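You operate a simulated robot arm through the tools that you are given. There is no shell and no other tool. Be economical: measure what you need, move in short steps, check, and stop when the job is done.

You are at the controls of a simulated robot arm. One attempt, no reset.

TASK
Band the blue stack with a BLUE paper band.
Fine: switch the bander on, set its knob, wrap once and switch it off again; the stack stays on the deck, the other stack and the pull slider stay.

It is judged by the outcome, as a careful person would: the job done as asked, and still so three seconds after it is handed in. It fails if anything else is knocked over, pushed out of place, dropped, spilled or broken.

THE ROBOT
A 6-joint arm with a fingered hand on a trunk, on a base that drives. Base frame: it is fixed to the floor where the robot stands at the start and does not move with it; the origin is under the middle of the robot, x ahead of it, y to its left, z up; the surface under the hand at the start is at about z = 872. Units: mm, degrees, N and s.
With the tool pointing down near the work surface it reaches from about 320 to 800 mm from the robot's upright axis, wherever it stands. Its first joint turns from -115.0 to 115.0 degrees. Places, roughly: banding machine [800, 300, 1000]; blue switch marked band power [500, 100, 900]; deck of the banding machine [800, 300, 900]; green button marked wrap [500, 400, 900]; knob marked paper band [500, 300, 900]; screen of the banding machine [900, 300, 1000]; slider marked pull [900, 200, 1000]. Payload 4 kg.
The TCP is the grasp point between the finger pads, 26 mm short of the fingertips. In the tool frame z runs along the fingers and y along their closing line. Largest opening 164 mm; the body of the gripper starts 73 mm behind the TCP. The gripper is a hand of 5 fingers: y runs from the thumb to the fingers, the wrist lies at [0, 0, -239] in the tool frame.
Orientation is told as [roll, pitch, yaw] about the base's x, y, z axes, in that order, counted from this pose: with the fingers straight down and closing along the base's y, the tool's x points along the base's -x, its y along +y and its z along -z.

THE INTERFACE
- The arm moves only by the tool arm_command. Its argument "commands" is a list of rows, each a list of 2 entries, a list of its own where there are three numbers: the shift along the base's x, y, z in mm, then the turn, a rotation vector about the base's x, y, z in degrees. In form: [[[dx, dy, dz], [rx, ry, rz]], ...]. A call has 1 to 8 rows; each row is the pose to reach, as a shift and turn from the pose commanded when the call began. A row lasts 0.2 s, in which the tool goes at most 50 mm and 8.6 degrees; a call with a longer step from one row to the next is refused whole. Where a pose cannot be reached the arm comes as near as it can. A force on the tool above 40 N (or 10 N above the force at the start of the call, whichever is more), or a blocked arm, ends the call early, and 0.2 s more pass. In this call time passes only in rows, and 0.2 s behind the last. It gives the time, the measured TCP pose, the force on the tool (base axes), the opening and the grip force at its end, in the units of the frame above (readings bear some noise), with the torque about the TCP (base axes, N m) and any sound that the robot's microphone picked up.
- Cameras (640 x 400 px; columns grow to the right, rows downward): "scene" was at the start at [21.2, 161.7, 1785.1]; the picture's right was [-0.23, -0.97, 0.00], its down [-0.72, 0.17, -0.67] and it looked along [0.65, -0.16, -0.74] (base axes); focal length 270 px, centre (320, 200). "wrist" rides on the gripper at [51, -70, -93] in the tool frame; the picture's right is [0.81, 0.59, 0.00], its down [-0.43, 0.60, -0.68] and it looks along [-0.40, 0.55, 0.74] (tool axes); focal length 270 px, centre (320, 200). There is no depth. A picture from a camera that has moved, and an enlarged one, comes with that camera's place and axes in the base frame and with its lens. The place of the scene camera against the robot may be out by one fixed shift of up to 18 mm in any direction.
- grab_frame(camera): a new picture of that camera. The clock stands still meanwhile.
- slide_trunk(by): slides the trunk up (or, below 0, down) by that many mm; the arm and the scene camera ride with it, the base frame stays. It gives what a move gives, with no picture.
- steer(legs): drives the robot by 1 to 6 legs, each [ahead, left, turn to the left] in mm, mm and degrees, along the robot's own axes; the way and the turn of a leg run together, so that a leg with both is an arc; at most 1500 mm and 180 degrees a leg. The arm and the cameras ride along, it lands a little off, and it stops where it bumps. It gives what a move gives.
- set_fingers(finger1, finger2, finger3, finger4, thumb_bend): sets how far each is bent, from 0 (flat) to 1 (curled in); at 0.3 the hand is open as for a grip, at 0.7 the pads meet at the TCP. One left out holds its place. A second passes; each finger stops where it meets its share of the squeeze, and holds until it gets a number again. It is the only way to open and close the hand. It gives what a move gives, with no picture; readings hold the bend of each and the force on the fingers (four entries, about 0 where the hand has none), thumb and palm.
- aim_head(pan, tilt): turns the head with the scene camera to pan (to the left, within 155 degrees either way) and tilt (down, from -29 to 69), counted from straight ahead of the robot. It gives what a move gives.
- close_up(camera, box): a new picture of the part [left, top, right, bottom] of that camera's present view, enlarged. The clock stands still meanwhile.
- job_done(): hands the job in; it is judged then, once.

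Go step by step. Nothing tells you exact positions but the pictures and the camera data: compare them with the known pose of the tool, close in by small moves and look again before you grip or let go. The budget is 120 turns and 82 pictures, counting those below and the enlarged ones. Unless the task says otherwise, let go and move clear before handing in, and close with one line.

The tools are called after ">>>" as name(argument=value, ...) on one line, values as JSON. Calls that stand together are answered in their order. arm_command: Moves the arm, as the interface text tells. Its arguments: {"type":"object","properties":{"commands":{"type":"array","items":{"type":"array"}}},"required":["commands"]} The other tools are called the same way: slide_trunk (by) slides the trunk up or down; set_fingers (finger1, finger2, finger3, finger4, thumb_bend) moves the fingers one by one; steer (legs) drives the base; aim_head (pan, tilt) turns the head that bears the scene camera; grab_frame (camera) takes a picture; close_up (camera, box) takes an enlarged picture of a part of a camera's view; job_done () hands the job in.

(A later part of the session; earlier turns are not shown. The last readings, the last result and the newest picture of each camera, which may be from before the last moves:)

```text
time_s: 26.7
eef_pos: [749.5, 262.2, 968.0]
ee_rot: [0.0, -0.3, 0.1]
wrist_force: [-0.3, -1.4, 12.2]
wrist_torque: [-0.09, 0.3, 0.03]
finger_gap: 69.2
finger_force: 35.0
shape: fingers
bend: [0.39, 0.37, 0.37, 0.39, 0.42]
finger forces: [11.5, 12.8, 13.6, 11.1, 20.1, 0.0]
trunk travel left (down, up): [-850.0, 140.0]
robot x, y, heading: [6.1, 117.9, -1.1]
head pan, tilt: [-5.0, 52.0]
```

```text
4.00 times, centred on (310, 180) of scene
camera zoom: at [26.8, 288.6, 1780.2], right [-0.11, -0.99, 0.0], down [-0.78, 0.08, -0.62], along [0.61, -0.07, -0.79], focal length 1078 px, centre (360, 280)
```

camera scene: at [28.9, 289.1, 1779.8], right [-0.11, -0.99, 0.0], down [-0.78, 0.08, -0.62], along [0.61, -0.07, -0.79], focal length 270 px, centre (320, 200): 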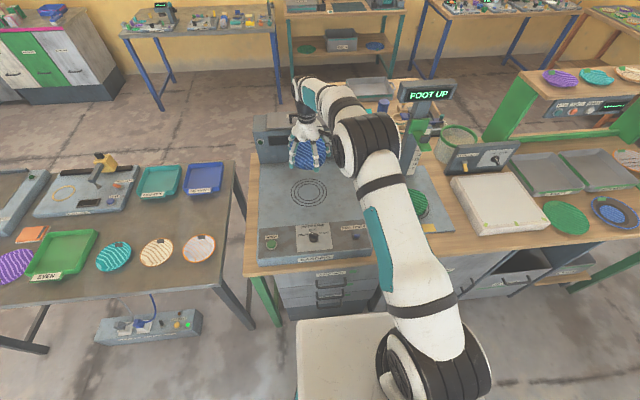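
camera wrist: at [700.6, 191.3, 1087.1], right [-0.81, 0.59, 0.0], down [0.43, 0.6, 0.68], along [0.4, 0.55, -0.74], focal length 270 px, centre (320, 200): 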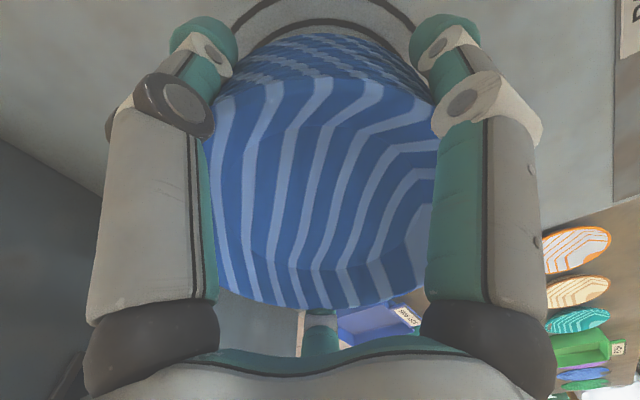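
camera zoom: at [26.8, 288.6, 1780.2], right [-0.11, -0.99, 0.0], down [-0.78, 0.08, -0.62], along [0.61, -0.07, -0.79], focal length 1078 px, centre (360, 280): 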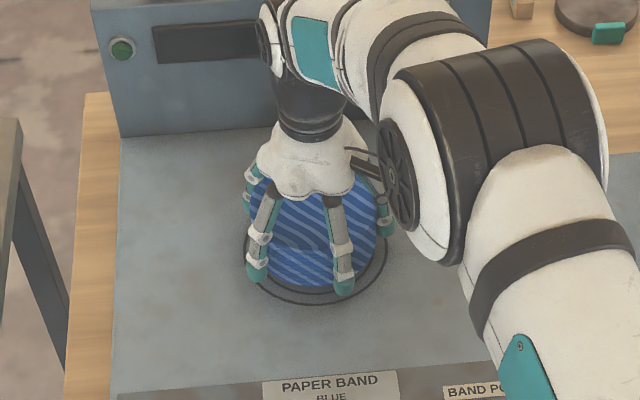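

Contact at z≈968. It seems about 8 mm too far back relative to the rings; lift slightly, shift, and set down.

>>> arm_command(commands=[[[0, 0, 6], [0, 0, 0]], [[-4, 0, 6], [0, 0, 0]], [[-8, 0, 6], [0, 0, 0]], [[-8, 0, 3], [0, 0, 0]], [[-8, 0, 1], [0, 0, 0]]])

>>> set_fingers(finger1=0.3, finger2=0.3, finger3=0.3, finger4=0.3, thumb_bend=0.3)

>>> close_up(camera="scene", box=[260, 130, 360, 230])

```text
time_s: 27.9
eef_pos: [741.3, 261.3, 965.7]
ee_rot: [0.0, -0.3, 0.1]
wrist_force: [-0.1, -0.3, 10.4]
wrist_torque: [-0.07, 0.23, 0.02]
finger_gap: 69.0
finger_force: 34.3
shape: fingers
bend: [0.39, 0.37, 0.37, 0.39, 0.42]
finger forces: [10.8, 12.8, 13.7, 11.5, 19.4, 0.1]
trunk travel left (down, up): [-850.0, 140.0]
robot x, y, heading: [4.9, 117.3, -1.2]
head pan, tilt: [-5.0, 52.0]
```

```text
time_s: 28.9
eef_pos: [742.0, 261.2, 964.4]
ee_rot: [0.0, 0.1, 0.2]
wrist_force: [0.0, -0.2, -0.3]
wrist_torque: [-0.02, 0.02, 0.0]
finger_gap: 90.6
finger_force: 0.0
shape: fingers
bend: [0.3, 0.3, 0.3, 0.3, 0.3]
finger forces: [0.0, 0.0, 0.1, 0.0, 0.0, 0.0]
trunk travel left (down, up): [-850.0, 140.0]
robot x, y, heading: [7.0, 112.8, -1.4]
head pan, tilt: [-5.0, 52.0]
```

```text
4.00 times, centred on (310, 180) of scene
camera zoom: at [28.8, 289.2, 1779.8], right [-0.11, -0.99, 0.0], down [-0.78, 0.08, -0.62], along [0.61, -0.07, -0.79], focal length 1078 px, centre (360, 280)
```

zoom: 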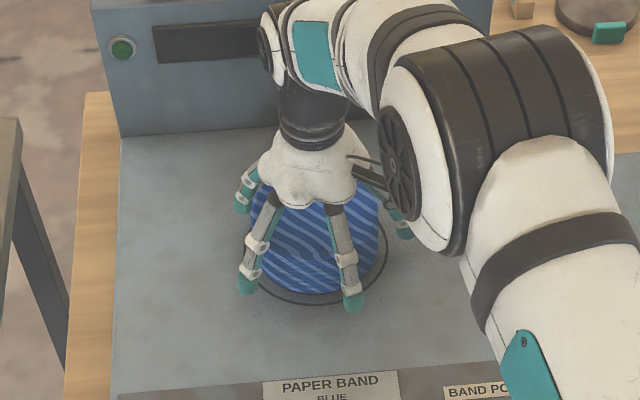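

The stack is released on the rings. Rise straight up and back off, then inspect.

>>> arm_command(commands=[[[0, 0, 20], [0, 0, 0]], [[0, 0, 60], [0, 0, 0]], [[0, 0, 105], [0, 0, 0]], [[0, 0, 150], [0, 0, 0]], [[-40, 0, 170], [0, 0, 0]], [[-80, -25, 180], [0, 0, 0]], [[-120, -50, 180], [0, 0, 0]], [[-150, -85, 180], [0, 0, 0]]])

>>> close_up(camera="scene", box=[240, 110, 380, 270])

>>> grab_frame(camera="wrist")

```text
time_s: 30.7
eef_pos: [588.1, 173.8, 1145.8]
ee_rot: [0.0, 0.0, 0.1]
wrist_force: [-0.6, -0.4, 0.8]
wrist_torque: [0.03, -0.03, 0.0]
finger_gap: 90.7
finger_force: 0.0
shape: fingers
bend: [0.3, 0.3, 0.3, 0.3, 0.3]
finger forces: [0.1, 0.0, 0.0, 0.0, 0.1, 0.0]
trunk travel left (down, up): [-850.0, 140.0]
robot x, y, heading: [3.1, 116.6, -1.0]
head pan, tilt: [-5.0, 52.0]
```

```text
2.50 times, centred on (310, 190) of scene
camera zoom: at [27.6, 287.4, 1780.0], right [-0.11, -0.99, 0.0], down [-0.78, 0.08, -0.62], along [0.61, -0.07, -0.79], focal length 674 px, centre (345, 225)
```

zoom: 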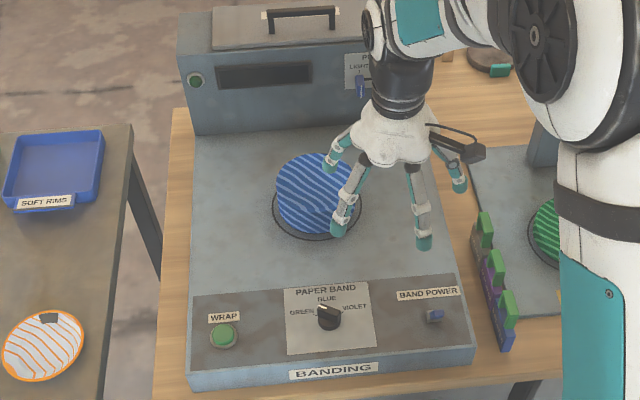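

```text
41 pictures are left
camera wrist: at [538.2, 104.2, 1238.0], right [-0.81, 0.59, 0.0], down [0.43, 0.6, 0.68], along [0.4, 0.55, -0.74], focal length 270 px, centre (320, 200)
```

wrist: 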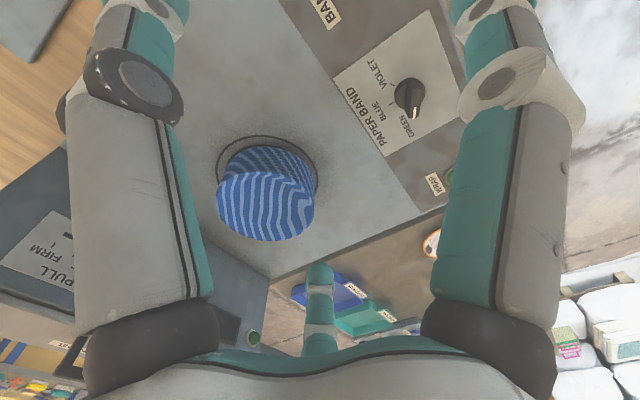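

The stack stands on the rings. Now the controls; zooming in on the panel to see how switch and knob work.

>>> close_up(camera="scene", box=[305, 215, 365, 260])

>>> close_up(camera="scene", box=[265, 215, 325, 260])

```text
8.89 times, centred on (335, 238) of scene
camera zoom: at [27.6, 287.4, 1780.0], right [-0.11, -0.99, 0.0], down [-0.78, 0.08, -0.62], along [0.61, -0.07, -0.79], focal length 2396 px, centre (187, -133)
```

zoom: 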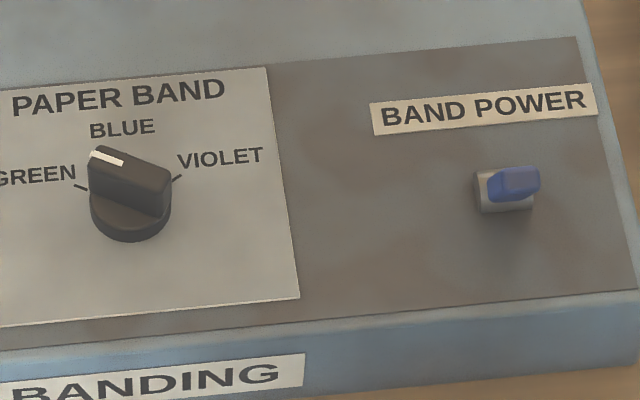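

```text
8.89 times, centred on (295, 238) of scene
camera zoom: at [27.6, 287.4, 1780.0], right [-0.11, -0.99, 0.0], down [-0.78, 0.08, -0.62], along [0.61, -0.07, -0.79], focal length 2396 px, centre (542, -133)
```

zoom: 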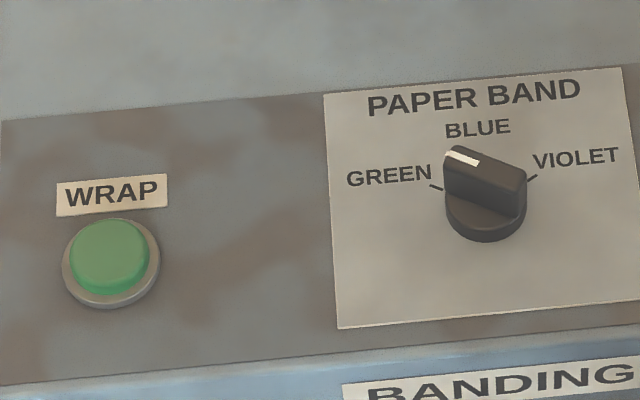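

The knob points at GREEN, the power switch is a small blue toggle. I bring the wrist camera to view the switch closely.

>>> arm_command(commands=[[[-24, -27, -25], [0, 0, 0]], [[-48, -54, -50], [0, 0, 0]], [[-72, -81, -75], [0, 0, 0]], [[-96, -108, -100], [0, 0, 0]], [[-118, -134, -126], [0, 0, 0]]])

>>> close_up(camera="wrist", box=[220, 100, 440, 260])

>>> close_up(camera="scene", box=[305, 215, 365, 260])

```text
time_s: 31.9
eef_pos: [471.8, 41.8, 1022.2]
ee_rot: [0.1, 0.0, 0.1]
wrist_force: [-0.1, 0.4, -0.6]
wrist_torque: [-0.01, -0.01, -0.05]
finger_gap: 90.8
finger_force: 0.1
shape: fingers
bend: [0.3, 0.3, 0.3, 0.3, 0.3]
finger forces: [0.1, 0.1, 0.1, 0.1, 0.0, 0.0]
trunk travel left (down, up): [-850.0, 140.0]
robot x, y, heading: [7.7, 116.9, -1.1]
head pan, tilt: [-5.0, 52.0]
```

```text
2.50 times, centred on (330, 180) of wrist
camera zoom: at [422.4, -27.0, 1113.6], right [-0.81, 0.59, 0.0], down [0.43, 0.6, 0.68], along [0.4, 0.55, -0.74], focal length 676 px, centre (295, 250)
```

zoom: 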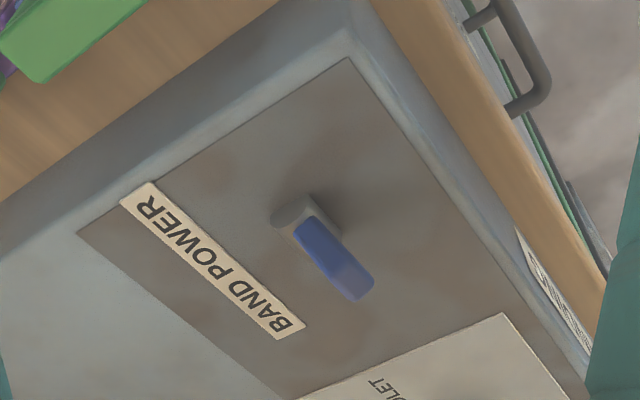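

```text
8.89 times, centred on (335, 238) of scene
camera zoom: at [28.7, 287.8, 1780.0], right [-0.11, -0.99, 0.0], down [-0.78, 0.08, -0.62], along [0.61, -0.07, -0.79], focal length 2396 px, centre (187, -133)
```

zoom: 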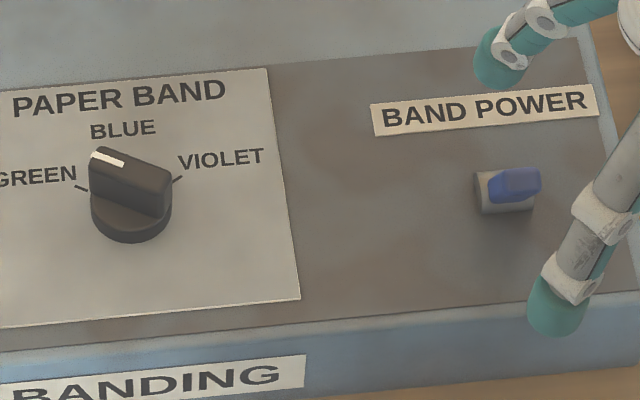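

The lever leans forward (towards -x) with its tip near (489, 100, 972), base (512, 103, 920). I close the fingers to a point, and position in front of it.

>>> set_fingers(finger1=0.7, finger2=0.7, finger3=0.7, finger4=0.7, thumb_bend=0.7)

>>> arm_command(commands=[[[-20, 30, 0], [0, 0, 0]], [[-37, 59, 0], [0, 0, 0]], [[-37, 59, -35], [0, 0, 0]], [[-37, 59, -56], [0, 0, 0]]])

>>> close_up(camera="scene", box=[290, 190, 380, 270])

>>> grab_frame(camera="wrist")

```text
time_s: 32.9
eef_pos: [473.9, 42.3, 1022.0]
ee_rot: [0.0, 0.1, 0.1]
wrist_force: [0.5, -0.3, -0.4]
wrist_torque: [0.05, 0.02, -0.06]
finger_gap: 0.0
finger_force: 0.1
shape: fingers
bend: [0.68, 0.68, 0.68, 0.68, 0.69]
finger forces: [0.0, 0.0, 0.0, 0.0, 0.1, 0.0]
trunk travel left (down, up): [-850.0, 140.0]
robot x, y, heading: [3.7, 116.5, -1.0]
head pan, tilt: [-5.0, 52.0]
```

```text
time_s: 33.9
eef_pos: [434.6, 100.4, 961.9]
ee_rot: [0.0, 0.0, 0.1]
wrist_force: [0.8, 0.1, -0.1]
wrist_torque: [0.0, 0.01, 0.04]
finger_gap: 0.0
finger_force: 0.1
shape: fingers
bend: [0.68, 0.68, 0.68, 0.68, 0.69]
finger forces: [0.0, 0.0, 0.0, 0.0, 0.0, 0.0]
trunk travel left (down, up): [-850.0, 140.0]
robot x, y, heading: [3.8, 117.0, -1.1]
head pan, tilt: [-5.0, 52.0]
```

```text
5.00 times, centred on (335, 230) of scene
camera zoom: at [28.3, 289.3, 1779.9], right [-0.11, -0.99, 0.0], down [-0.78, 0.08, -0.62], along [0.61, -0.07, -0.79], focal length 1348 px, centre (245, 50)
```

zoom: 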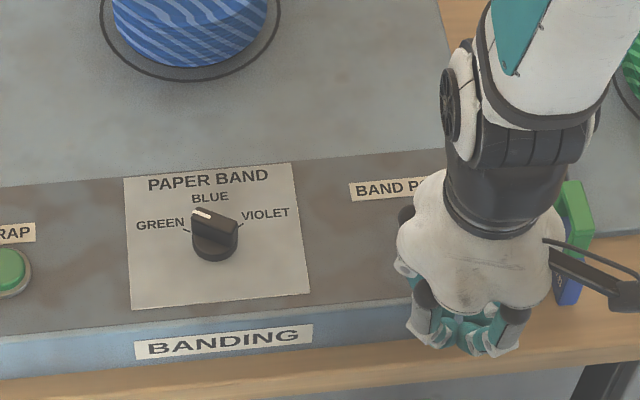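

```text
35 pictures are left
camera wrist: at [384.2, 32.2, 1054.0], right [-0.81, 0.59, 0.0], down [0.43, 0.6, 0.68], along [0.4, 0.55, -0.74], focal length 270 px, centre (320, 200)
```

wrist: 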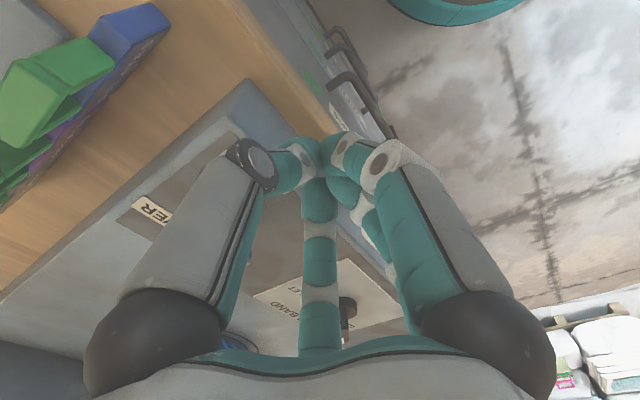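

Fist forms a broad dome; I'll push the lever slowly toward +x with it, watching force and sound.

>>> arm_command(commands=[[[10, 0, -6], [0, 0, 0]], [[20, 0, -6], [0, 0, 0]], [[28, 0, -6], [0, 0, 0]], [[36, 0, -6], [0, 0, 0]], [[44, 0, -6], [0, 0, 0]]])

>>> grab_frame(camera="wrist")

```text
time_s: 35.1
eef_pos: [480.1, 99.7, 956.2]
ee_rot: [0.0, 0.1, 0.1]
wrist_force: [-1.3, -0.7, 1.7]
wrist_torque: [-0.01, -0.03, -0.01]
finger_gap: 0.3
finger_force: 0.2
shape: fingers
bend: [0.68, 0.68, 0.68, 0.68, 0.69]
finger forces: [0.1, 0.1, 0.8, 0.4, 0.1, 0.0]
trunk travel left (down, up): [-850.0, 140.0]
robot x, y, heading: [6.0, 116.3, -1.2]
head pan, tilt: [-5.0, 52.0]
```

```text
34 pictures are left
camera wrist: at [429.7, 31.9, 1048.1], right [-0.81, 0.59, 0.0], down [0.43, 0.6, 0.68], along [0.4, 0.55, -0.74], focal length 270 px, centre (320, 200)
```

wrist: 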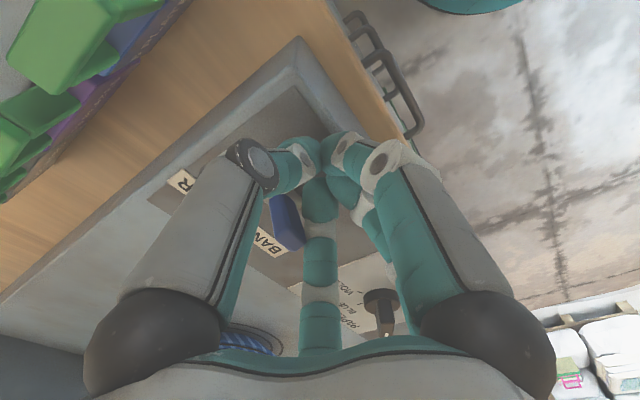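

The lever is just in contact with the front fingers. Continue pushing +x.

>>> arm_command(commands=[[[8, 0, 0], [0, 0, 0]], [[16, 0, 0], [0, 0, 0]], [[24, 0, 0], [0, 0, 0]], [[32, 0, 0], [0, 0, 0]]])

>>> grab_frame(camera="wrist")

```text
time_s: 36.1
eef_pos: [507.6, 100.9, 956.9]
ee_rot: [0.0, 0.2, 0.1]
wrist_force: [-17.8, -5.0, 2.9]
wrist_torque: [-0.12, 0.2, 0.13]
finger_gap: 0.1
finger_force: 15.9
shape: fingers
bend: [0.68, 0.67, 0.7, 0.69, 0.68]
finger forces: [0.0, 0.0, 17.9, 13.7, 0.0, 0.0]
trunk travel left (down, up): [-850.0, 140.0]
robot x, y, heading: [4.6, 116.4, -1.3]
head pan, tilt: [-5.0, 52.0]
heard: click
```

```text
33 pictures are left
camera wrist: at [458.5, 31.8, 1048.1], right [-0.81, 0.59, 0.0], down [0.43, 0.6, 0.68], along [0.4, 0.55, -0.74], focal length 270 px, centre (320, 200)
```

wrist: 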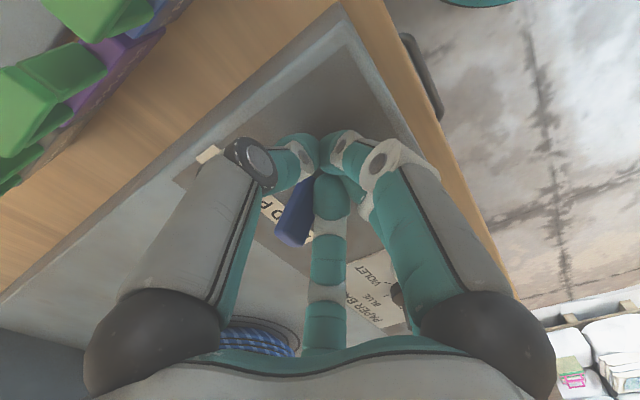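

Heard a click: the switch flipped. I back off, rise, and check the screen and lever.

>>> arm_command(commands=[[[-30, 0, 0], [0, 0, 0]], [[-50, 0, 20], [0, 0, 0]], [[-50, 0, 60], [0, 0, 0]], [[-50, 0, 100], [0, 0, 0]], [[-50, 0, 140], [0, 0, 0]]])

>>> close_up(camera="scene", box=[240, 110, 380, 270])

```text
time_s: 37.3
eef_pos: [459.0, 102.8, 1099.5]
ee_rot: [0.0, 0.1, 0.0]
wrist_force: [-0.3, 0.9, -0.5]
wrist_torque: [0.0, 0.0, 0.01]
finger_gap: 0.1
finger_force: 0.1
shape: fingers
bend: [0.68, 0.68, 0.7, 0.68, 0.69]
finger forces: [0.0, 0.0, 0.1, 0.0, 0.0, 0.0]
trunk travel left (down, up): [-850.0, 140.0]
robot x, y, heading: [2.0, 115.4, -0.9]
head pan, tilt: [-5.0, 52.0]
```

```text
2.50 times, centred on (310, 190) of scene
camera zoom: at [27.0, 289.3, 1779.8], right [-0.11, -0.99, 0.0], down [-0.78, 0.08, -0.62], along [0.61, -0.07, -0.79], focal length 674 px, centre (345, 225)
```

zoom: 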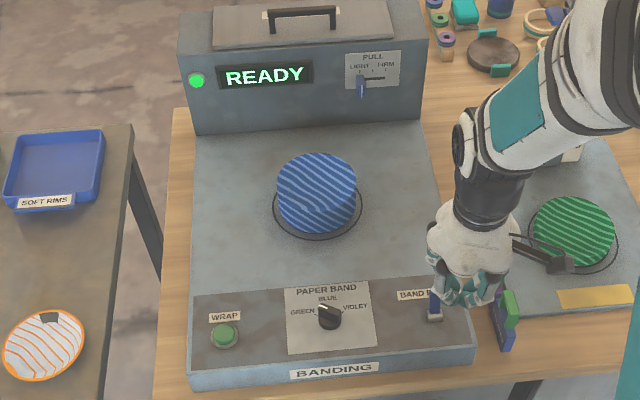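

Screen says READY. Next the knob: bring the wrist camera over it to measure position and angle.

>>> arm_command(commands=[[[8, 30, -20], [0, 0, 0]], [[16, 60, -40], [0, 0, 0]], [[31, 88, -60], [0, 0, 0]]])

>>> set_fingers(finger1=0.3, finger2=0.3, finger3=0.3, finger4=0.3, thumb_bend=0.3)

>>> close_up(camera="wrist", box=[220, 100, 440, 260])

>>> close_up(camera="scene", box=[285, 215, 345, 260])

```text
time_s: 38.1
eef_pos: [494.1, 190.4, 1035.7]
ee_rot: [-0.2, 0.0, 0.1]
wrist_force: [0.7, -0.1, 0.3]
wrist_torque: [0.0, 0.0, 0.03]
finger_gap: 0.0
finger_force: 0.1
shape: fingers
bend: [0.68, 0.68, 0.7, 0.68, 0.69]
finger forces: [0.0, 0.0, 0.0, 0.0, 0.0, 0.0]
trunk travel left (down, up): [-850.0, 140.0]
robot x, y, heading: [5.6, 120.0, -1.1]
head pan, tilt: [-5.0, 52.0]
```

```text
time_s: 39.1
eef_pos: [492.7, 191.0, 1037.5]
ee_rot: [0.0, -0.1, 0.0]
wrist_force: [0.3, -0.2, -0.2]
wrist_torque: [-0.03, -0.03, -0.01]
finger_gap: 90.3
finger_force: 0.0
shape: fingers
bend: [0.3, 0.3, 0.3, 0.3, 0.3]
finger forces: [0.0, 0.0, 0.0, 0.0, 0.0, 0.0]
trunk travel left (down, up): [-850.0, 140.0]
robot x, y, heading: [9.8, 114.4, -1.3]
head pan, tilt: [-5.0, 52.0]
```

```text
2.50 times, centred on (330, 180) of wrist
camera zoom: at [443.2, 121.2, 1128.6], right [-0.81, 0.59, 0.0], down [0.43, 0.6, 0.68], along [0.4, 0.55, -0.74], focal length 676 px, centre (295, 250)
```

zoom: 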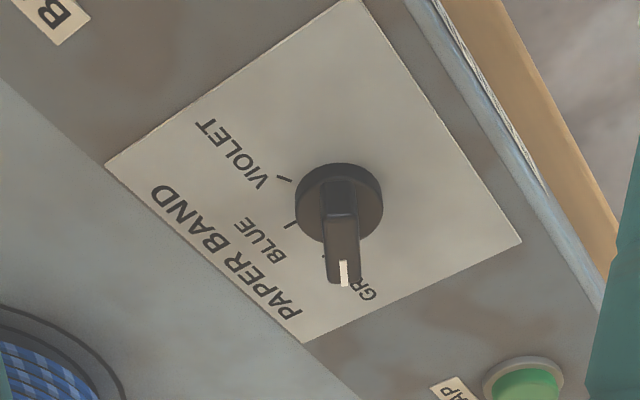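

```text
8.89 times, centred on (315, 238) of scene
camera zoom: at [28.5, 289.0, 1779.8], right [-0.11, -0.99, 0.0], down [-0.78, 0.08, -0.62], along [0.61, -0.07, -0.79], focal length 2396 px, centre (364, -133)
```

zoom: 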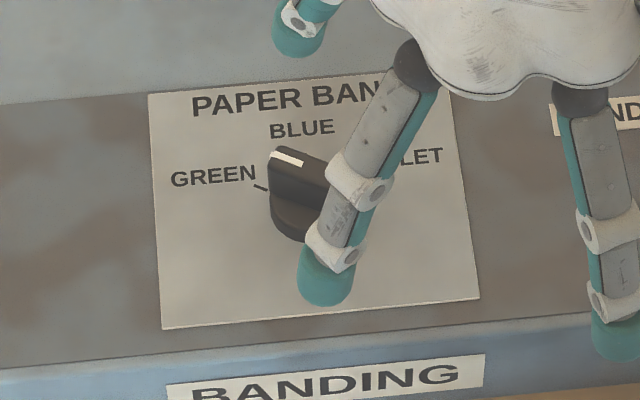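

Knob centre is near (526, 262), pointer at azimuth ≈57°, BLUE tick ≈ -8°. I move over it while turning the hand +55° so thumb vs. fingers straddle the bar, and re-measure from that new view.

>>> arm_command(commands=[[[5, 11, 0], [0, 0, 8]], [[10, 22, 0], [0, 0, 16]], [[15, 33, 0], [0, 0, 24]], [[20, 44, 0], [0, 0, 32]], [[25, 55, 0], [0, 0, 40]], [[30, 65, 0], [0, 0, 48]], [[33, 71, 0], [0, 0, 55]]])

>>> grab_frame(camera="wrist")

```text
time_s: 40.7
eef_pos: [524.6, 261.0, 1036.6]
ee_rot: [0.0, 0.1, 55.1]
wrist_force: [1.3, 0.0, -0.1]
wrist_torque: [-0.02, -0.03, -0.02]
finger_gap: 90.6
finger_force: 0.1
shape: fingers
bend: [0.3, 0.3, 0.3, 0.3, 0.3]
finger forces: [0.1, 0.1, 0.0, 0.0, 0.0, 0.0]
trunk travel left (down, up): [-850.0, 140.0]
robot x, y, heading: [3.6, 115.9, -1.1]
head pan, tilt: [-5.0, 52.0]
```

```text
29 pictures are left
camera wrist: at [552.8, 180.5, 1128.7], right [-0.94, -0.33, 0.0], down [-0.24, 0.7, 0.68], along [-0.22, 0.64, -0.74], focal length 270 px, centre (320, 200)
```

wrist: 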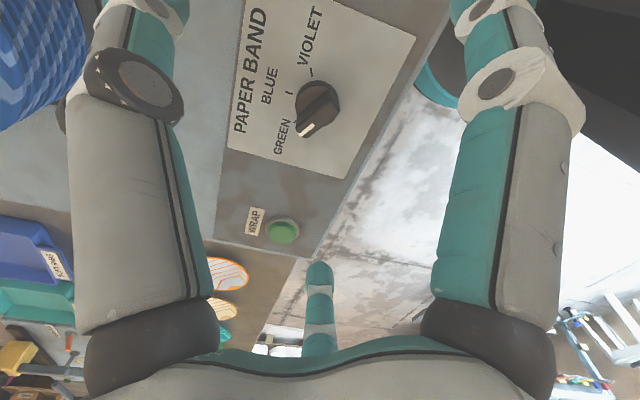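

The second view confirms knob centre ≈(526.5, 260.5). I spread fingers 1 and 4 away, pre-close the others, and descend.

>>> set_fingers(finger1=0.15, finger2=0.45, finger3=0.45, finger4=0.15, thumb_bend=0.45)

>>> arm_command(commands=[[[1, 0, -35], [0, 0, 0]], [[2, 0, -65], [0, 0, 0]]])

>>> grab_frame(camera="wrist")

>>> close_up(camera="scene", box=[265, 180, 365, 260])

```text
time_s: 41.7
eef_pos: [525.3, 260.8, 1036.7]
ee_rot: [0.0, 0.0, 55.1]
wrist_force: [-0.2, 0.5, -0.5]
wrist_torque: [-0.02, 0.03, 0.01]
finger_gap: 92.7
finger_force: 0.1
shape: fingers
bend: [0.15, 0.45, 0.45, 0.15, 0.45]
finger forces: [0.0, 0.1, 0.0, 0.0, 0.0, 0.1]
trunk travel left (down, up): [-850.0, 140.0]
robot x, y, heading: [6.9, 116.7, -1.1]
head pan, tilt: [-5.0, 52.0]
```

```text
time_s: 42.3
eef_pos: [525.7, 260.5, 971.9]
ee_rot: [-0.1, 0.0, 55.1]
wrist_force: [0.1, 0.2, -0.6]
wrist_torque: [-0.01, -0.03, 0.03]
finger_gap: 92.9
finger_force: 0.1
shape: fingers
bend: [0.15, 0.45, 0.45, 0.15, 0.45]
finger forces: [0.0, 0.0, 0.1, 0.0, 0.1, 0.0]
trunk travel left (down, up): [-850.0, 140.0]
robot x, y, heading: [3.3, 113.8, -1.3]
head pan, tilt: [-5.0, 52.0]
```

```text
28 pictures are left
camera wrist: at [554.6, 179.7, 1063.5], right [-0.95, -0.33, 0.0], down [-0.24, 0.7, 0.68], along [-0.22, 0.64, -0.74], focal length 270 px, centre (320, 200)
```

wrist: 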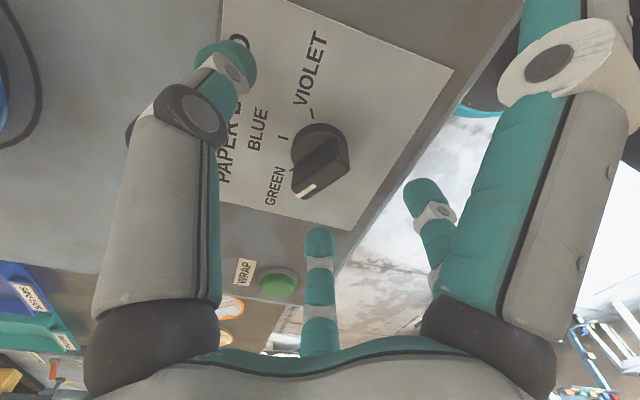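

```text
5.00 times, centred on (315, 220) of scene
camera zoom: at [28.9, 289.2, 1779.9], right [-0.11, -0.99, 0.0], down [-0.78, 0.08, -0.62], along [0.61, -0.07, -0.79], focal length 1348 px, centre (345, 100)
```

zoom: 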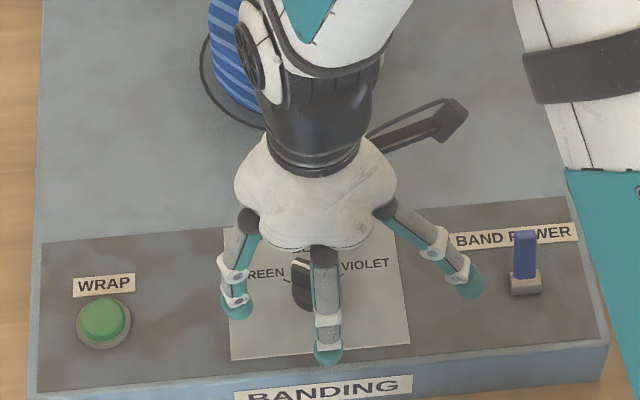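

Fingers straddle the knob well. Lower to z≈944 and close thumb, finger 2 and 3 on the bar.

>>> arm_command(commands=[[[1, 0, -10], [0, 0, 0]], [[1, 0, -20], [0, 0, 0]], [[1, 0, -28], [0, 0, 0]]])

>>> set_fingers(finger2=0.6, finger3=0.6, thumb_bend=0.6)

>>> grab_frame(camera="wrist")

```text
time_s: 43.0
eef_pos: [532.2, 260.7, 955.3]
ee_rot: [-0.6, -0.8, 54.9]
wrist_force: [-2.5, -3.2, 30.3]
wrist_torque: [1.52, 0.61, 0.22]
finger_gap: 92.6
finger_force: 14.5
shape: fingers
bend: [0.15, 0.45, 0.43, 0.15, 0.45]
finger forces: [0.0, 0.3, 27.8, 0.0, 2.3, 0.0]
trunk travel left (down, up): [-850.0, 140.0]
robot x, y, heading: [8.6, 116.2, -1.1]
head pan, tilt: [-5.0, 52.0]
stopped in row 3: the force on the tool passed its limit at 48 N (the readings are from after the stop); the commanded pose is now the measured one
```

```text
time_s: 43.5
eef_pos: [529.6, 262.6, 955.5]
ee_rot: [-0.5, -0.6, 55.0]
wrist_force: [-8.0, 1.8, 27.8]
wrist_torque: [1.36, 0.97, 0.07]
finger_gap: 89.4
finger_force: 15.5
shape: fingers
bend: [0.15, 0.5, 0.46, 0.15, 0.6]
finger forces: [0.1, 8.7, 23.1, 0.0, 0.0, 0.0]
trunk travel left (down, up): [-850.0, 140.0]
robot x, y, heading: [2.4, 118.6, -1.1]
head pan, tilt: [-5.0, 52.0]
stopped: the force on the tool passed its limit at 43 N (the readings are from after the stop); the commanded pose is now the measured one
```

```text
26 pictures are left
camera wrist: at [557.5, 181.4, 1048.2], right [-0.95, -0.33, -0.01], down [-0.25, 0.69, 0.68], along [-0.21, 0.64, -0.74], focal length 270 px, centre (320, 200)
```

wrist: 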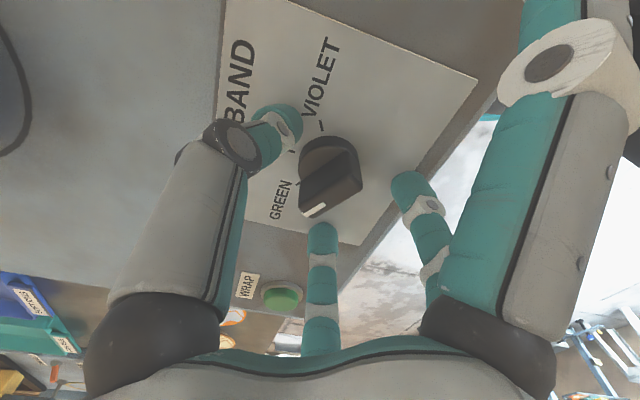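

The fingertips touched the panel (tips reach lower than thought). I raise by ~12 mm, then close on the bar.

>>> arm_command(commands=[[[-2, -2, 7], [0, 0, 0]], [[-3, -2, 13], [0, 0, 0]]])

>>> set_fingers(finger2=0.56, finger3=0.56, thumb_bend=0.56)

>>> grab_frame(camera="wrist")

```text
time_s: 44.1
eef_pos: [529.8, 260.0, 966.6]
ee_rot: [-0.4, -0.4, 55.0]
wrist_force: [-0.9, 0.2, -0.4]
wrist_torque: [-0.05, -0.02, -0.01]
finger_gap: 89.6
finger_force: 0.1
shape: fingers
bend: [0.15, 0.55, 0.51, 0.15, 0.6]
finger forces: [0.0, 0.0, 0.1, 0.0, 0.0, 0.0]
trunk travel left (down, up): [-850.0, 140.0]
robot x, y, heading: [6.3, 113.8, -1.0]
head pan, tilt: [-5.0, 52.0]
```

```text
time_s: 45.1
eef_pos: [529.4, 261.1, 966.5]
ee_rot: [-0.4, -0.5, 55.1]
wrist_force: [0.5, -0.7, 0.6]
wrist_torque: [-0.01, -0.01, -0.03]
finger_gap: 89.6
finger_force: 0.1
shape: fingers
bend: [0.15, 0.56, 0.56, 0.15, 0.56]
finger forces: [0.1, 0.1, 0.1, 0.0, 0.0, 0.1]
trunk travel left (down, up): [-850.0, 140.0]
robot x, y, heading: [6.2, 118.5, -1.1]
head pan, tilt: [-5.0, 52.0]
```

```text
25 pictures are left
camera wrist: at [556.9, 179.8, 1058.7], right [-0.95, -0.33, -0.01], down [-0.25, 0.69, 0.68], along [-0.21, 0.64, -0.74], focal length 270 px, centre (320, 200)
```

wrist: 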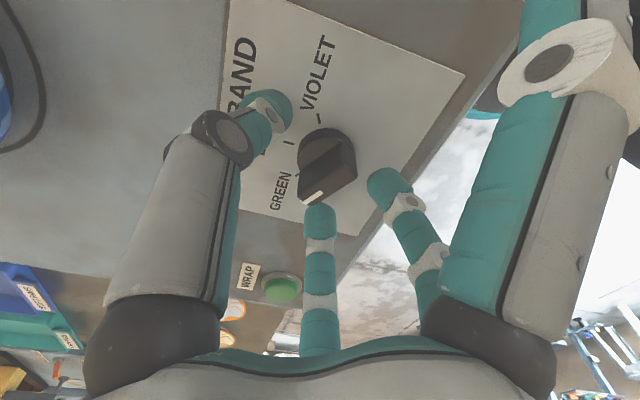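

No contact yet; close further.

>>> set_fingers(finger2=0.66, finger3=0.66, thumb_bend=0.66)

>>> grab_frame(camera="wrist")

```text
time_s: 46.1
eef_pos: [528.6, 261.0, 966.0]
ee_rot: [-0.4, -0.5, 55.0]
wrist_force: [-5.2, 3.5, -1.6]
wrist_torque: [0.06, 0.09, 0.02]
finger_gap: 90.4
finger_force: 2.2
shape: fingers
bend: [0.15, 0.64, 0.63, 0.15, 0.66]
finger forces: [0.0, 2.3, 2.8, 0.1, 0.0, 0.0]
trunk travel left (down, up): [-850.0, 140.0]
robot x, y, heading: [6.5, 115.6, -0.8]
head pan, tilt: [-5.0, 52.0]
```

```text
24 pictures are left
camera wrist: at [556.4, 180.1, 1058.7], right [-0.95, -0.33, -0.01], down [-0.25, 0.69, 0.68], along [-0.21, 0.64, -0.74], focal length 270 px, centre (320, 200)
```

wrist: 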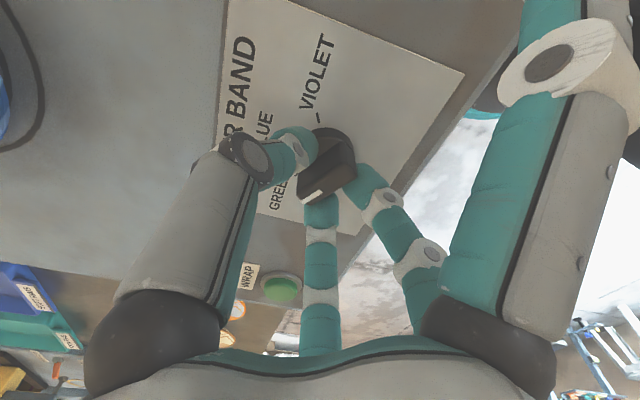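

Fingers 2 and 3 touch; bring the thumb in to complete the grip.

>>> set_fingers(finger2=0.68, finger3=0.68, thumb_bend=0.78)

```text
time_s: 47.1
eef_pos: [529.8, 260.2, 967.5]
ee_rot: [-0.4, -0.5, 55.0]
wrist_force: [-0.3, -0.3, -3.3]
wrist_torque: [0.06, 0.1, 0.01]
finger_gap: 92.0
finger_force: 8.5
shape: fingers
bend: [0.15, 0.64, 0.64, 0.15, 0.72]
finger forces: [0.0, 4.2, 4.5, 0.1, 8.7, 0.0]
trunk travel left (down, up): [-850.0, 140.0]
robot x, y, heading: [5.9, 115.4, -1.0]
head pan, tilt: [-5.0, 52.0]
```

Balanced grip on the bar (8.7 N vs 4.2+4.5). Turn clockwise in two stages.

>>> arm_command(commands=[[[0, 0, 0], [0, 0, -8]], [[0, 0, 0], [0, 0, -16]], [[0, 0, 0], [0, 0, -24]], [[0, 0, 0], [0, 0, -32]]])

>>> grab_frame(camera="wrist")

```text
time_s: 48.1
eef_pos: [529.6, 258.7, 967.2]
ee_rot: [-0.4, -0.4, 22.9]
wrist_force: [-3.5, -3.3, -5.2]
wrist_torque: [-0.04, 0.1, 0.01]
finger_gap: 91.9
finger_force: 8.9
shape: fingers
bend: [0.15, 0.64, 0.64, 0.15, 0.72]
finger forces: [0.0, 3.9, 4.5, 0.1, 9.2, 0.1]
trunk travel left (down, up): [-850.0, 140.0]
robot x, y, heading: [3.7, 116.5, -1.1]
head pan, tilt: [-5.0, 52.0]
```

```text
23 pictures are left
camera wrist: at [508.4, 176.5, 1058.8], right [-0.97, 0.23, -0.01], down [0.16, 0.72, 0.68], along [0.16, 0.66, -0.74], focal length 270 px, centre (320, 200)
```

wrist: 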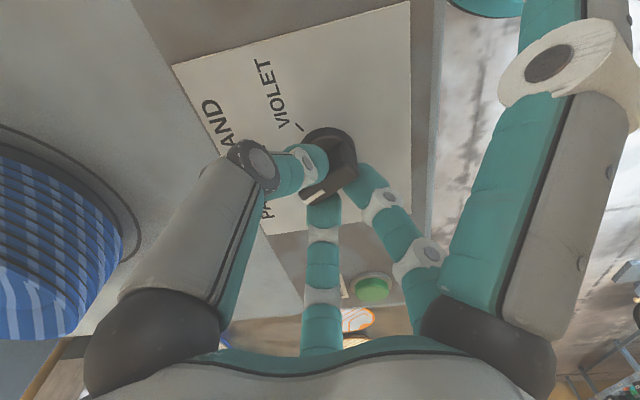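

The knob is turning with the hand. Another 32° clockwise.

>>> arm_command(commands=[[[0, 0, 0], [0, 0, -8]], [[-1, 1, 0], [0, 0, -16]], [[-1, 2, 0], [0, 0, -24]], [[-1, 2, 0], [0, 0, -32]]])

>>> grab_frame(camera="wrist")

>>> close_up(camera="scene", box=[285, 215, 345, 260])

```text
time_s: 49.1
eef_pos: [526.5, 261.3, 966.5]
ee_rot: [-0.4, -0.6, -9.1]
wrist_force: [-7.1, -8.7, -0.7]
wrist_torque: [-0.17, 0.17, 0.05]
finger_gap: 91.4
finger_force: 10.0
shape: fingers
bend: [0.15, 0.66, 0.65, 0.15, 0.68]
finger forces: [0.1, 2.0, 3.3, 0.0, 14.3, 0.0]
trunk travel left (down, up): [-850.0, 140.0]
robot x, y, heading: [6.0, 113.7, -1.1]
head pan, tilt: [-5.0, 52.0]
```

```text
22 pictures are left
camera wrist: at [466.2, 201.5, 1058.8], right [-0.71, 0.71, -0.01], down [0.52, 0.52, 0.68], along [0.49, 0.47, -0.74], focal length 270 px, centre (320, 200)
```

wrist: 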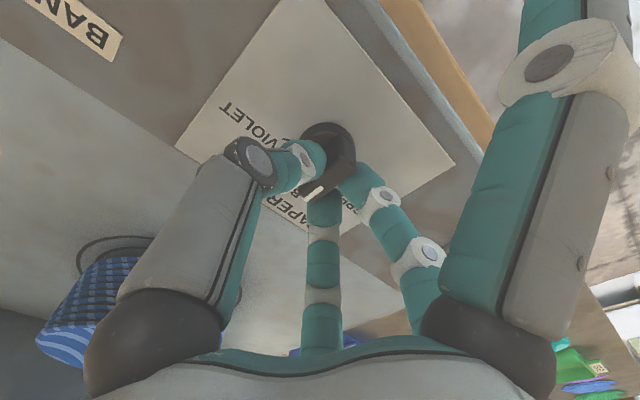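

```text
8.89 times, centred on (315, 238) of scene
camera zoom: at [27.5, 287.8, 1780.0], right [-0.11, -0.99, 0.0], down [-0.78, 0.08, -0.62], along [0.61, -0.07, -0.79], focal length 2396 px, centre (364, -133)
```

zoom: 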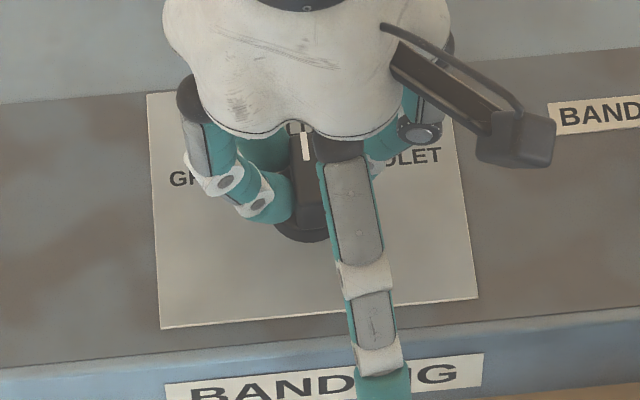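

The white pointer now points at BLUE. Release and rise.

>>> set_fingers(finger2=0.45, finger3=0.45, thumb_bend=0.45)

>>> arm_command(commands=[[[0, 0, 30], [0, 0, 0]], [[0, 0, 70], [0, 0, 4]], [[0, 0, 110], [0.4, 0.5, 9]], [[-25, 30, 120], [0.4, 0.5, 9]], [[-55, 60, 120], [0.4, 0.5, 9]]])

>>> close_up(camera="scene", box=[240, 110, 380, 270])

>>> close_up(camera="scene", box=[285, 215, 345, 260])

```text
time_s: 50.1
eef_pos: [528.7, 262.0, 964.5]
ee_rot: [-0.3, -0.5, -9.0]
wrist_force: [0.0, 0.2, -0.4]
wrist_torque: [0.01, -0.01, 0.0]
finger_gap: 92.8
finger_force: 0.0
shape: fingers
bend: [0.15, 0.45, 0.45, 0.15, 0.45]
finger forces: [0.0, 0.1, 0.1, 0.1, 0.0, 0.1]
trunk travel left (down, up): [-850.0, 140.0]
robot x, y, heading: [3.9, 118.6, -1.3]
head pan, tilt: [-5.0, 52.0]
```

```text
time_s: 51.3
eef_pos: [472.4, 323.7, 1083.7]
ee_rot: [-0.1, 0.1, 0.0]
wrist_force: [-0.1, 0.6, -0.2]
wrist_torque: [-0.03, -0.02, 0.02]
finger_gap: 92.8
finger_force: 0.0
shape: fingers
bend: [0.15, 0.45, 0.45, 0.15, 0.45]
finger forces: [0.1, 0.0, 0.0, 0.0, 0.0, 0.0]
trunk travel left (down, up): [-850.0, 140.0]
robot x, y, heading: [6.1, 116.6, -1.0]
head pan, tilt: [-5.0, 52.0]
```

```text
2.50 times, centred on (310, 190) of scene
camera zoom: at [27.6, 289.7, 1779.8], right [-0.11, -0.99, 0.0], down [-0.78, 0.08, -0.62], along [0.61, -0.07, -0.79], focal length 674 px, centre (345, 225)
```

zoom: 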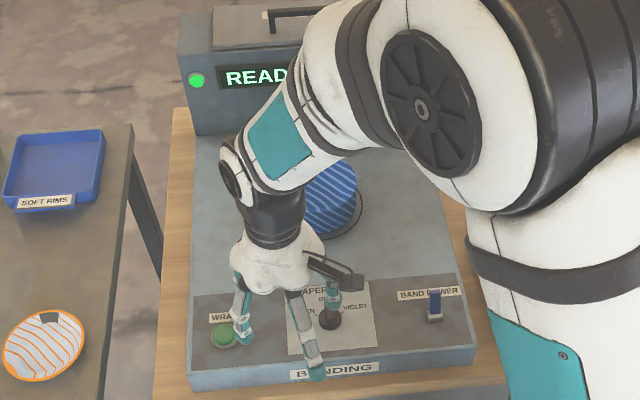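

```text
8.89 times, centred on (315, 238) of scene
camera zoom: at [27.6, 289.7, 1779.8], right [-0.11, -0.99, 0.0], down [-0.78, 0.08, -0.62], along [0.61, -0.07, -0.79], focal length 2396 px, centre (364, -133)
```

zoom: 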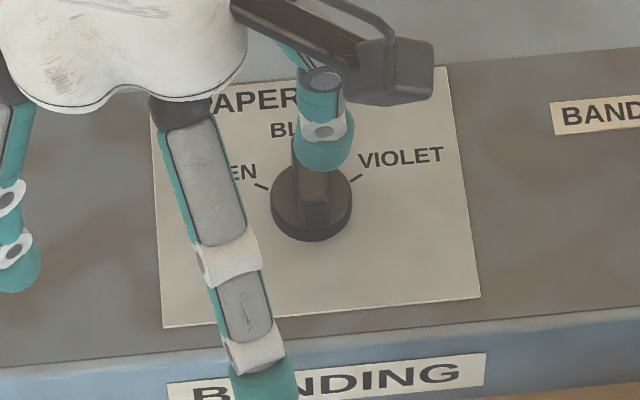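

Knob set to BLUE. Now close the fist and look for the wrap button's position.

>>> set_fingers(finger1=0.7, finger2=0.7, finger3=0.7, finger4=0.7, thumb_bend=0.7)

>>> grab_frame(camera="wrist")

```text
time_s: 52.3
eef_pos: [473.1, 323.9, 1083.6]
ee_rot: [0.1, 0.0, 0.0]
wrist_force: [0.4, 1.0, -0.1]
wrist_torque: [0.01, 0.01, 0.03]
finger_gap: 0.0
finger_force: 0.1
shape: fingers
bend: [0.67, 0.69, 0.69, 0.67, 0.7]
finger forces: [0.1, 0.0, 0.0, 0.0, 0.1, 0.0]
trunk travel left (down, up): [-850.0, 140.0]
robot x, y, heading: [6.3, 121.7, -1.1]
head pan, tilt: [-5.0, 52.0]
```

```text
18 pictures are left
camera wrist: at [423.0, 254.5, 1175.4], right [-0.81, 0.59, 0.0], down [0.43, 0.6, 0.68], along [0.4, 0.55, -0.74], focal length 270 px, centre (320, 200)
```

wrist: 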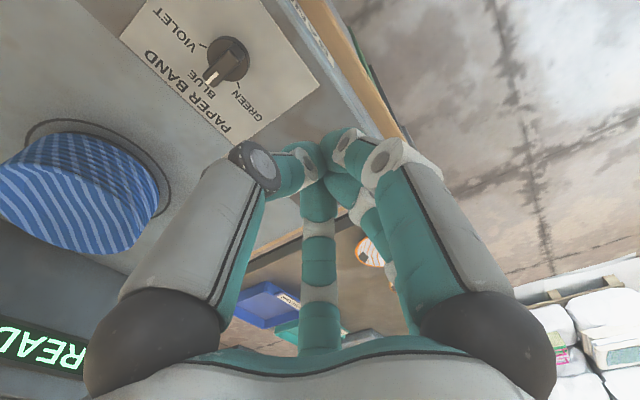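

The fist hides the button; from earlier views it is at ≈(513, 410), top z≈930. Move above it and check from the scene camera.

>>> arm_command(commands=[[[15, 30, -20], [0, 0, 0]], [[28, 60, -40], [0, 0, 0]], [[40, 86, -65], [0, 0, 0]], [[40, 86, -100], [0, 0, 0]]])

>>> close_up(camera="scene", box=[245, 190, 345, 270])

>>> grab_frame(camera="wrist")

```text
time_s: 53.3
eef_pos: [512.8, 409.3, 985.2]
ee_rot: [0.0, 0.0, 0.0]
wrist_force: [0.9, -0.7, 0.5]
wrist_torque: [0.0, -0.02, -0.01]
finger_gap: 0.2
finger_force: 0.2
shape: fingers
bend: [0.67, 0.69, 0.69, 0.67, 0.7]
finger forces: [0.0, 0.0, 0.1, 0.0, 0.0, 0.1]
trunk travel left (down, up): [-850.0, 140.0]
robot x, y, heading: [6.5, 114.3, -1.0]
head pan, tilt: [-5.0, 52.0]
```

```text
5.00 times, centred on (295, 230) of scene
camera zoom: at [28.9, 289.0, 1779.9], right [-0.11, -0.99, 0.0], down [-0.78, 0.08, -0.62], along [0.61, -0.07, -0.79], focal length 1348 px, centre (445, 50)
```

zoom: 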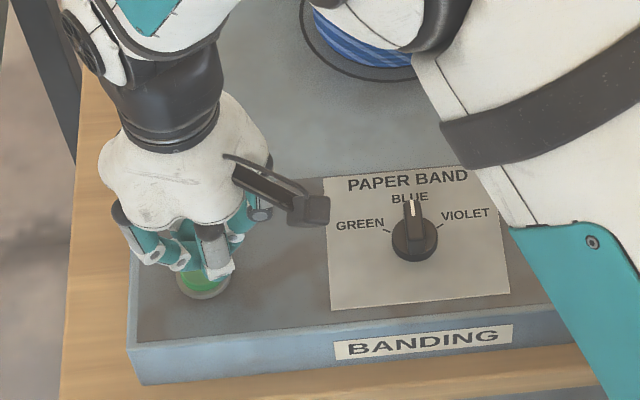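

```text
16 pictures are left
camera wrist: at [463.0, 340.5, 1077.7], right [-0.81, 0.59, 0.0], down [0.43, 0.6, 0.68], along [0.4, 0.55, -0.74], focal length 270 px, centre (320, 200)
```

wrist: 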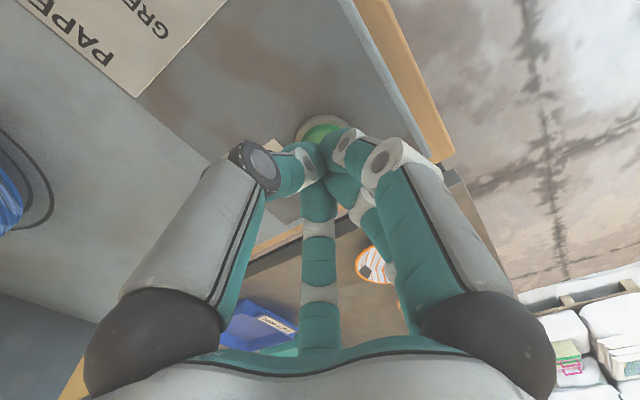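

Aligned within ~6 mm; shift slightly and press down slowly.

>>> arm_command(commands=[[[-4, -4, -15], [0, 0, 0]], [[-4, -4, -27], [0, 0, 0]], [[-4, -4, -35], [0, 0, 0]]])

```text
time_s: 54.1
eef_pos: [508.5, 404.6, 954.6]
ee_rot: [0.2, -0.4, 0.0]
wrist_force: [-0.8, 4.8, 27.1]
wrist_torque: [0.34, 0.04, 0.0]
finger_gap: 0.2
finger_force: 18.4
shape: fingers
bend: [0.67, 0.71, 0.69, 0.67, 0.7]
finger forces: [0.0, 19.4, 16.5, 0.1, 0.0, 0.0]
trunk travel left (down, up): [-850.0, 140.0]
robot x, y, heading: [4.9, 113.4, -0.7]
head pan, tilt: [-5.0, 52.0]
heard: click
```

A click: the button was pressed. Rise and look at the machine.

>>> arm_command(commands=[[[0, 0, 25], [0, 0, 0]], [[-10, 0, 65], [0, 0, 0]], [[-30, 0, 105], [0, 0, 0]], [[-60, 0, 130], [0, 0, 0]], [[-80, -30, 150], [0, 0, 0]], [[-90, -70, 150], [0, 0, 0]], [[-95, -115, 150], [0, 0, 0]], [[-95, -160, 150], [0, 0, 0]]])

>>> close_up(camera="scene", box=[240, 110, 380, 270])

```text
time_s: 55.9
eef_pos: [415.5, 241.0, 1103.0]
ee_rot: [0.1, 0.0, 0.1]
wrist_force: [0.3, 0.1, 0.6]
wrist_torque: [-0.02, -0.03, 0.01]
finger_gap: 0.2
finger_force: 0.1
shape: fingers
bend: [0.68, 0.69, 0.69, 0.68, 0.7]
finger forces: [0.1, 0.0, 0.0, 0.0, 0.1, 0.0]
trunk travel left (down, up): [-850.0, 140.0]
robot x, y, heading: [7.3, 112.2, -1.3]
head pan, tilt: [-5.0, 52.0]
```

```text
2.50 times, centred on (310, 190) of scene
camera zoom: at [28.4, 287.8, 1780.0], right [-0.11, -0.99, 0.0], down [-0.78, 0.08, -0.62], along [0.61, -0.07, -0.79], focal length 674 px, centre (345, 225)
```

zoom: 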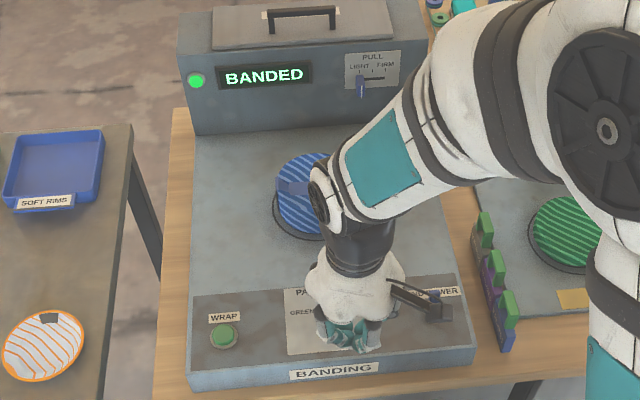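

The screen says BANDED and a blue band lies across the stack. Now go behind the power lever (which leans +x now) to switch it off.

>>> arm_command(commands=[[[33, -24, 0], [0, 0, 0]], [[66, -47, 0], [0, 0, 0]], [[99, -70, 0], [0, 0, 0]], [[132, -94, 0], [0, 0, 0]], [[165, -117, 0], [0, 0, 0]], [[197, -138, 0], [0, 0, 0]], [[200, -138, -40], [0, 0, 0]], [[200, -138, -80], [0, 0, 0]]])

>>> arm_command(commands=[[[0, 0, -35], [0, 0, 0]], [[0, 0, -65], [0, 0, 0]]])

>>> close_up(camera="scene", box=[280, 170, 400, 270])

```text
time_s: 57.7
eef_pos: [614.1, 106.5, 1018.7]
ee_rot: [0.0, 0.1, 0.0]
wrist_force: [0.7, -1.0, -0.9]
wrist_torque: [0.0, 0.02, 0.0]
finger_gap: 0.0
finger_force: 0.1
shape: fingers
bend: [0.68, 0.69, 0.69, 0.68, 0.7]
finger forces: [0.0, 0.0, 0.0, 0.1, 0.0, 0.0]
trunk travel left (down, up): [-850.0, 140.0]
robot x, y, heading: [6.3, 115.4, -0.9]
head pan, tilt: [-5.0, 52.0]
```

```text
time_s: 58.3
eef_pos: [616.0, 105.8, 956.0]
ee_rot: [0.0, 0.0, 0.1]
wrist_force: [-0.3, -0.1, 0.5]
wrist_torque: [0.02, 0.0, 0.0]
finger_gap: 0.0
finger_force: 0.0
shape: fingers
bend: [0.68, 0.69, 0.69, 0.68, 0.7]
finger forces: [0.1, 0.1, 0.0, 0.0, 0.0, 0.0]
trunk travel left (down, up): [-850.0, 140.0]
robot x, y, heading: [2.2, 115.1, -1.3]
head pan, tilt: [-5.0, 52.0]
```

```text
4.00 times, centred on (340, 220) of scene
camera zoom: at [28.7, 289.3, 1779.9], right [-0.11, -0.99, 0.0], down [-0.78, 0.08, -0.62], along [0.61, -0.07, -0.79], focal length 1078 px, centre (240, 120)
```

zoom: 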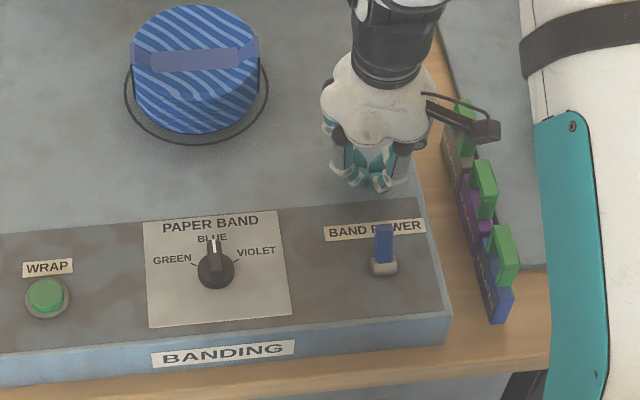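

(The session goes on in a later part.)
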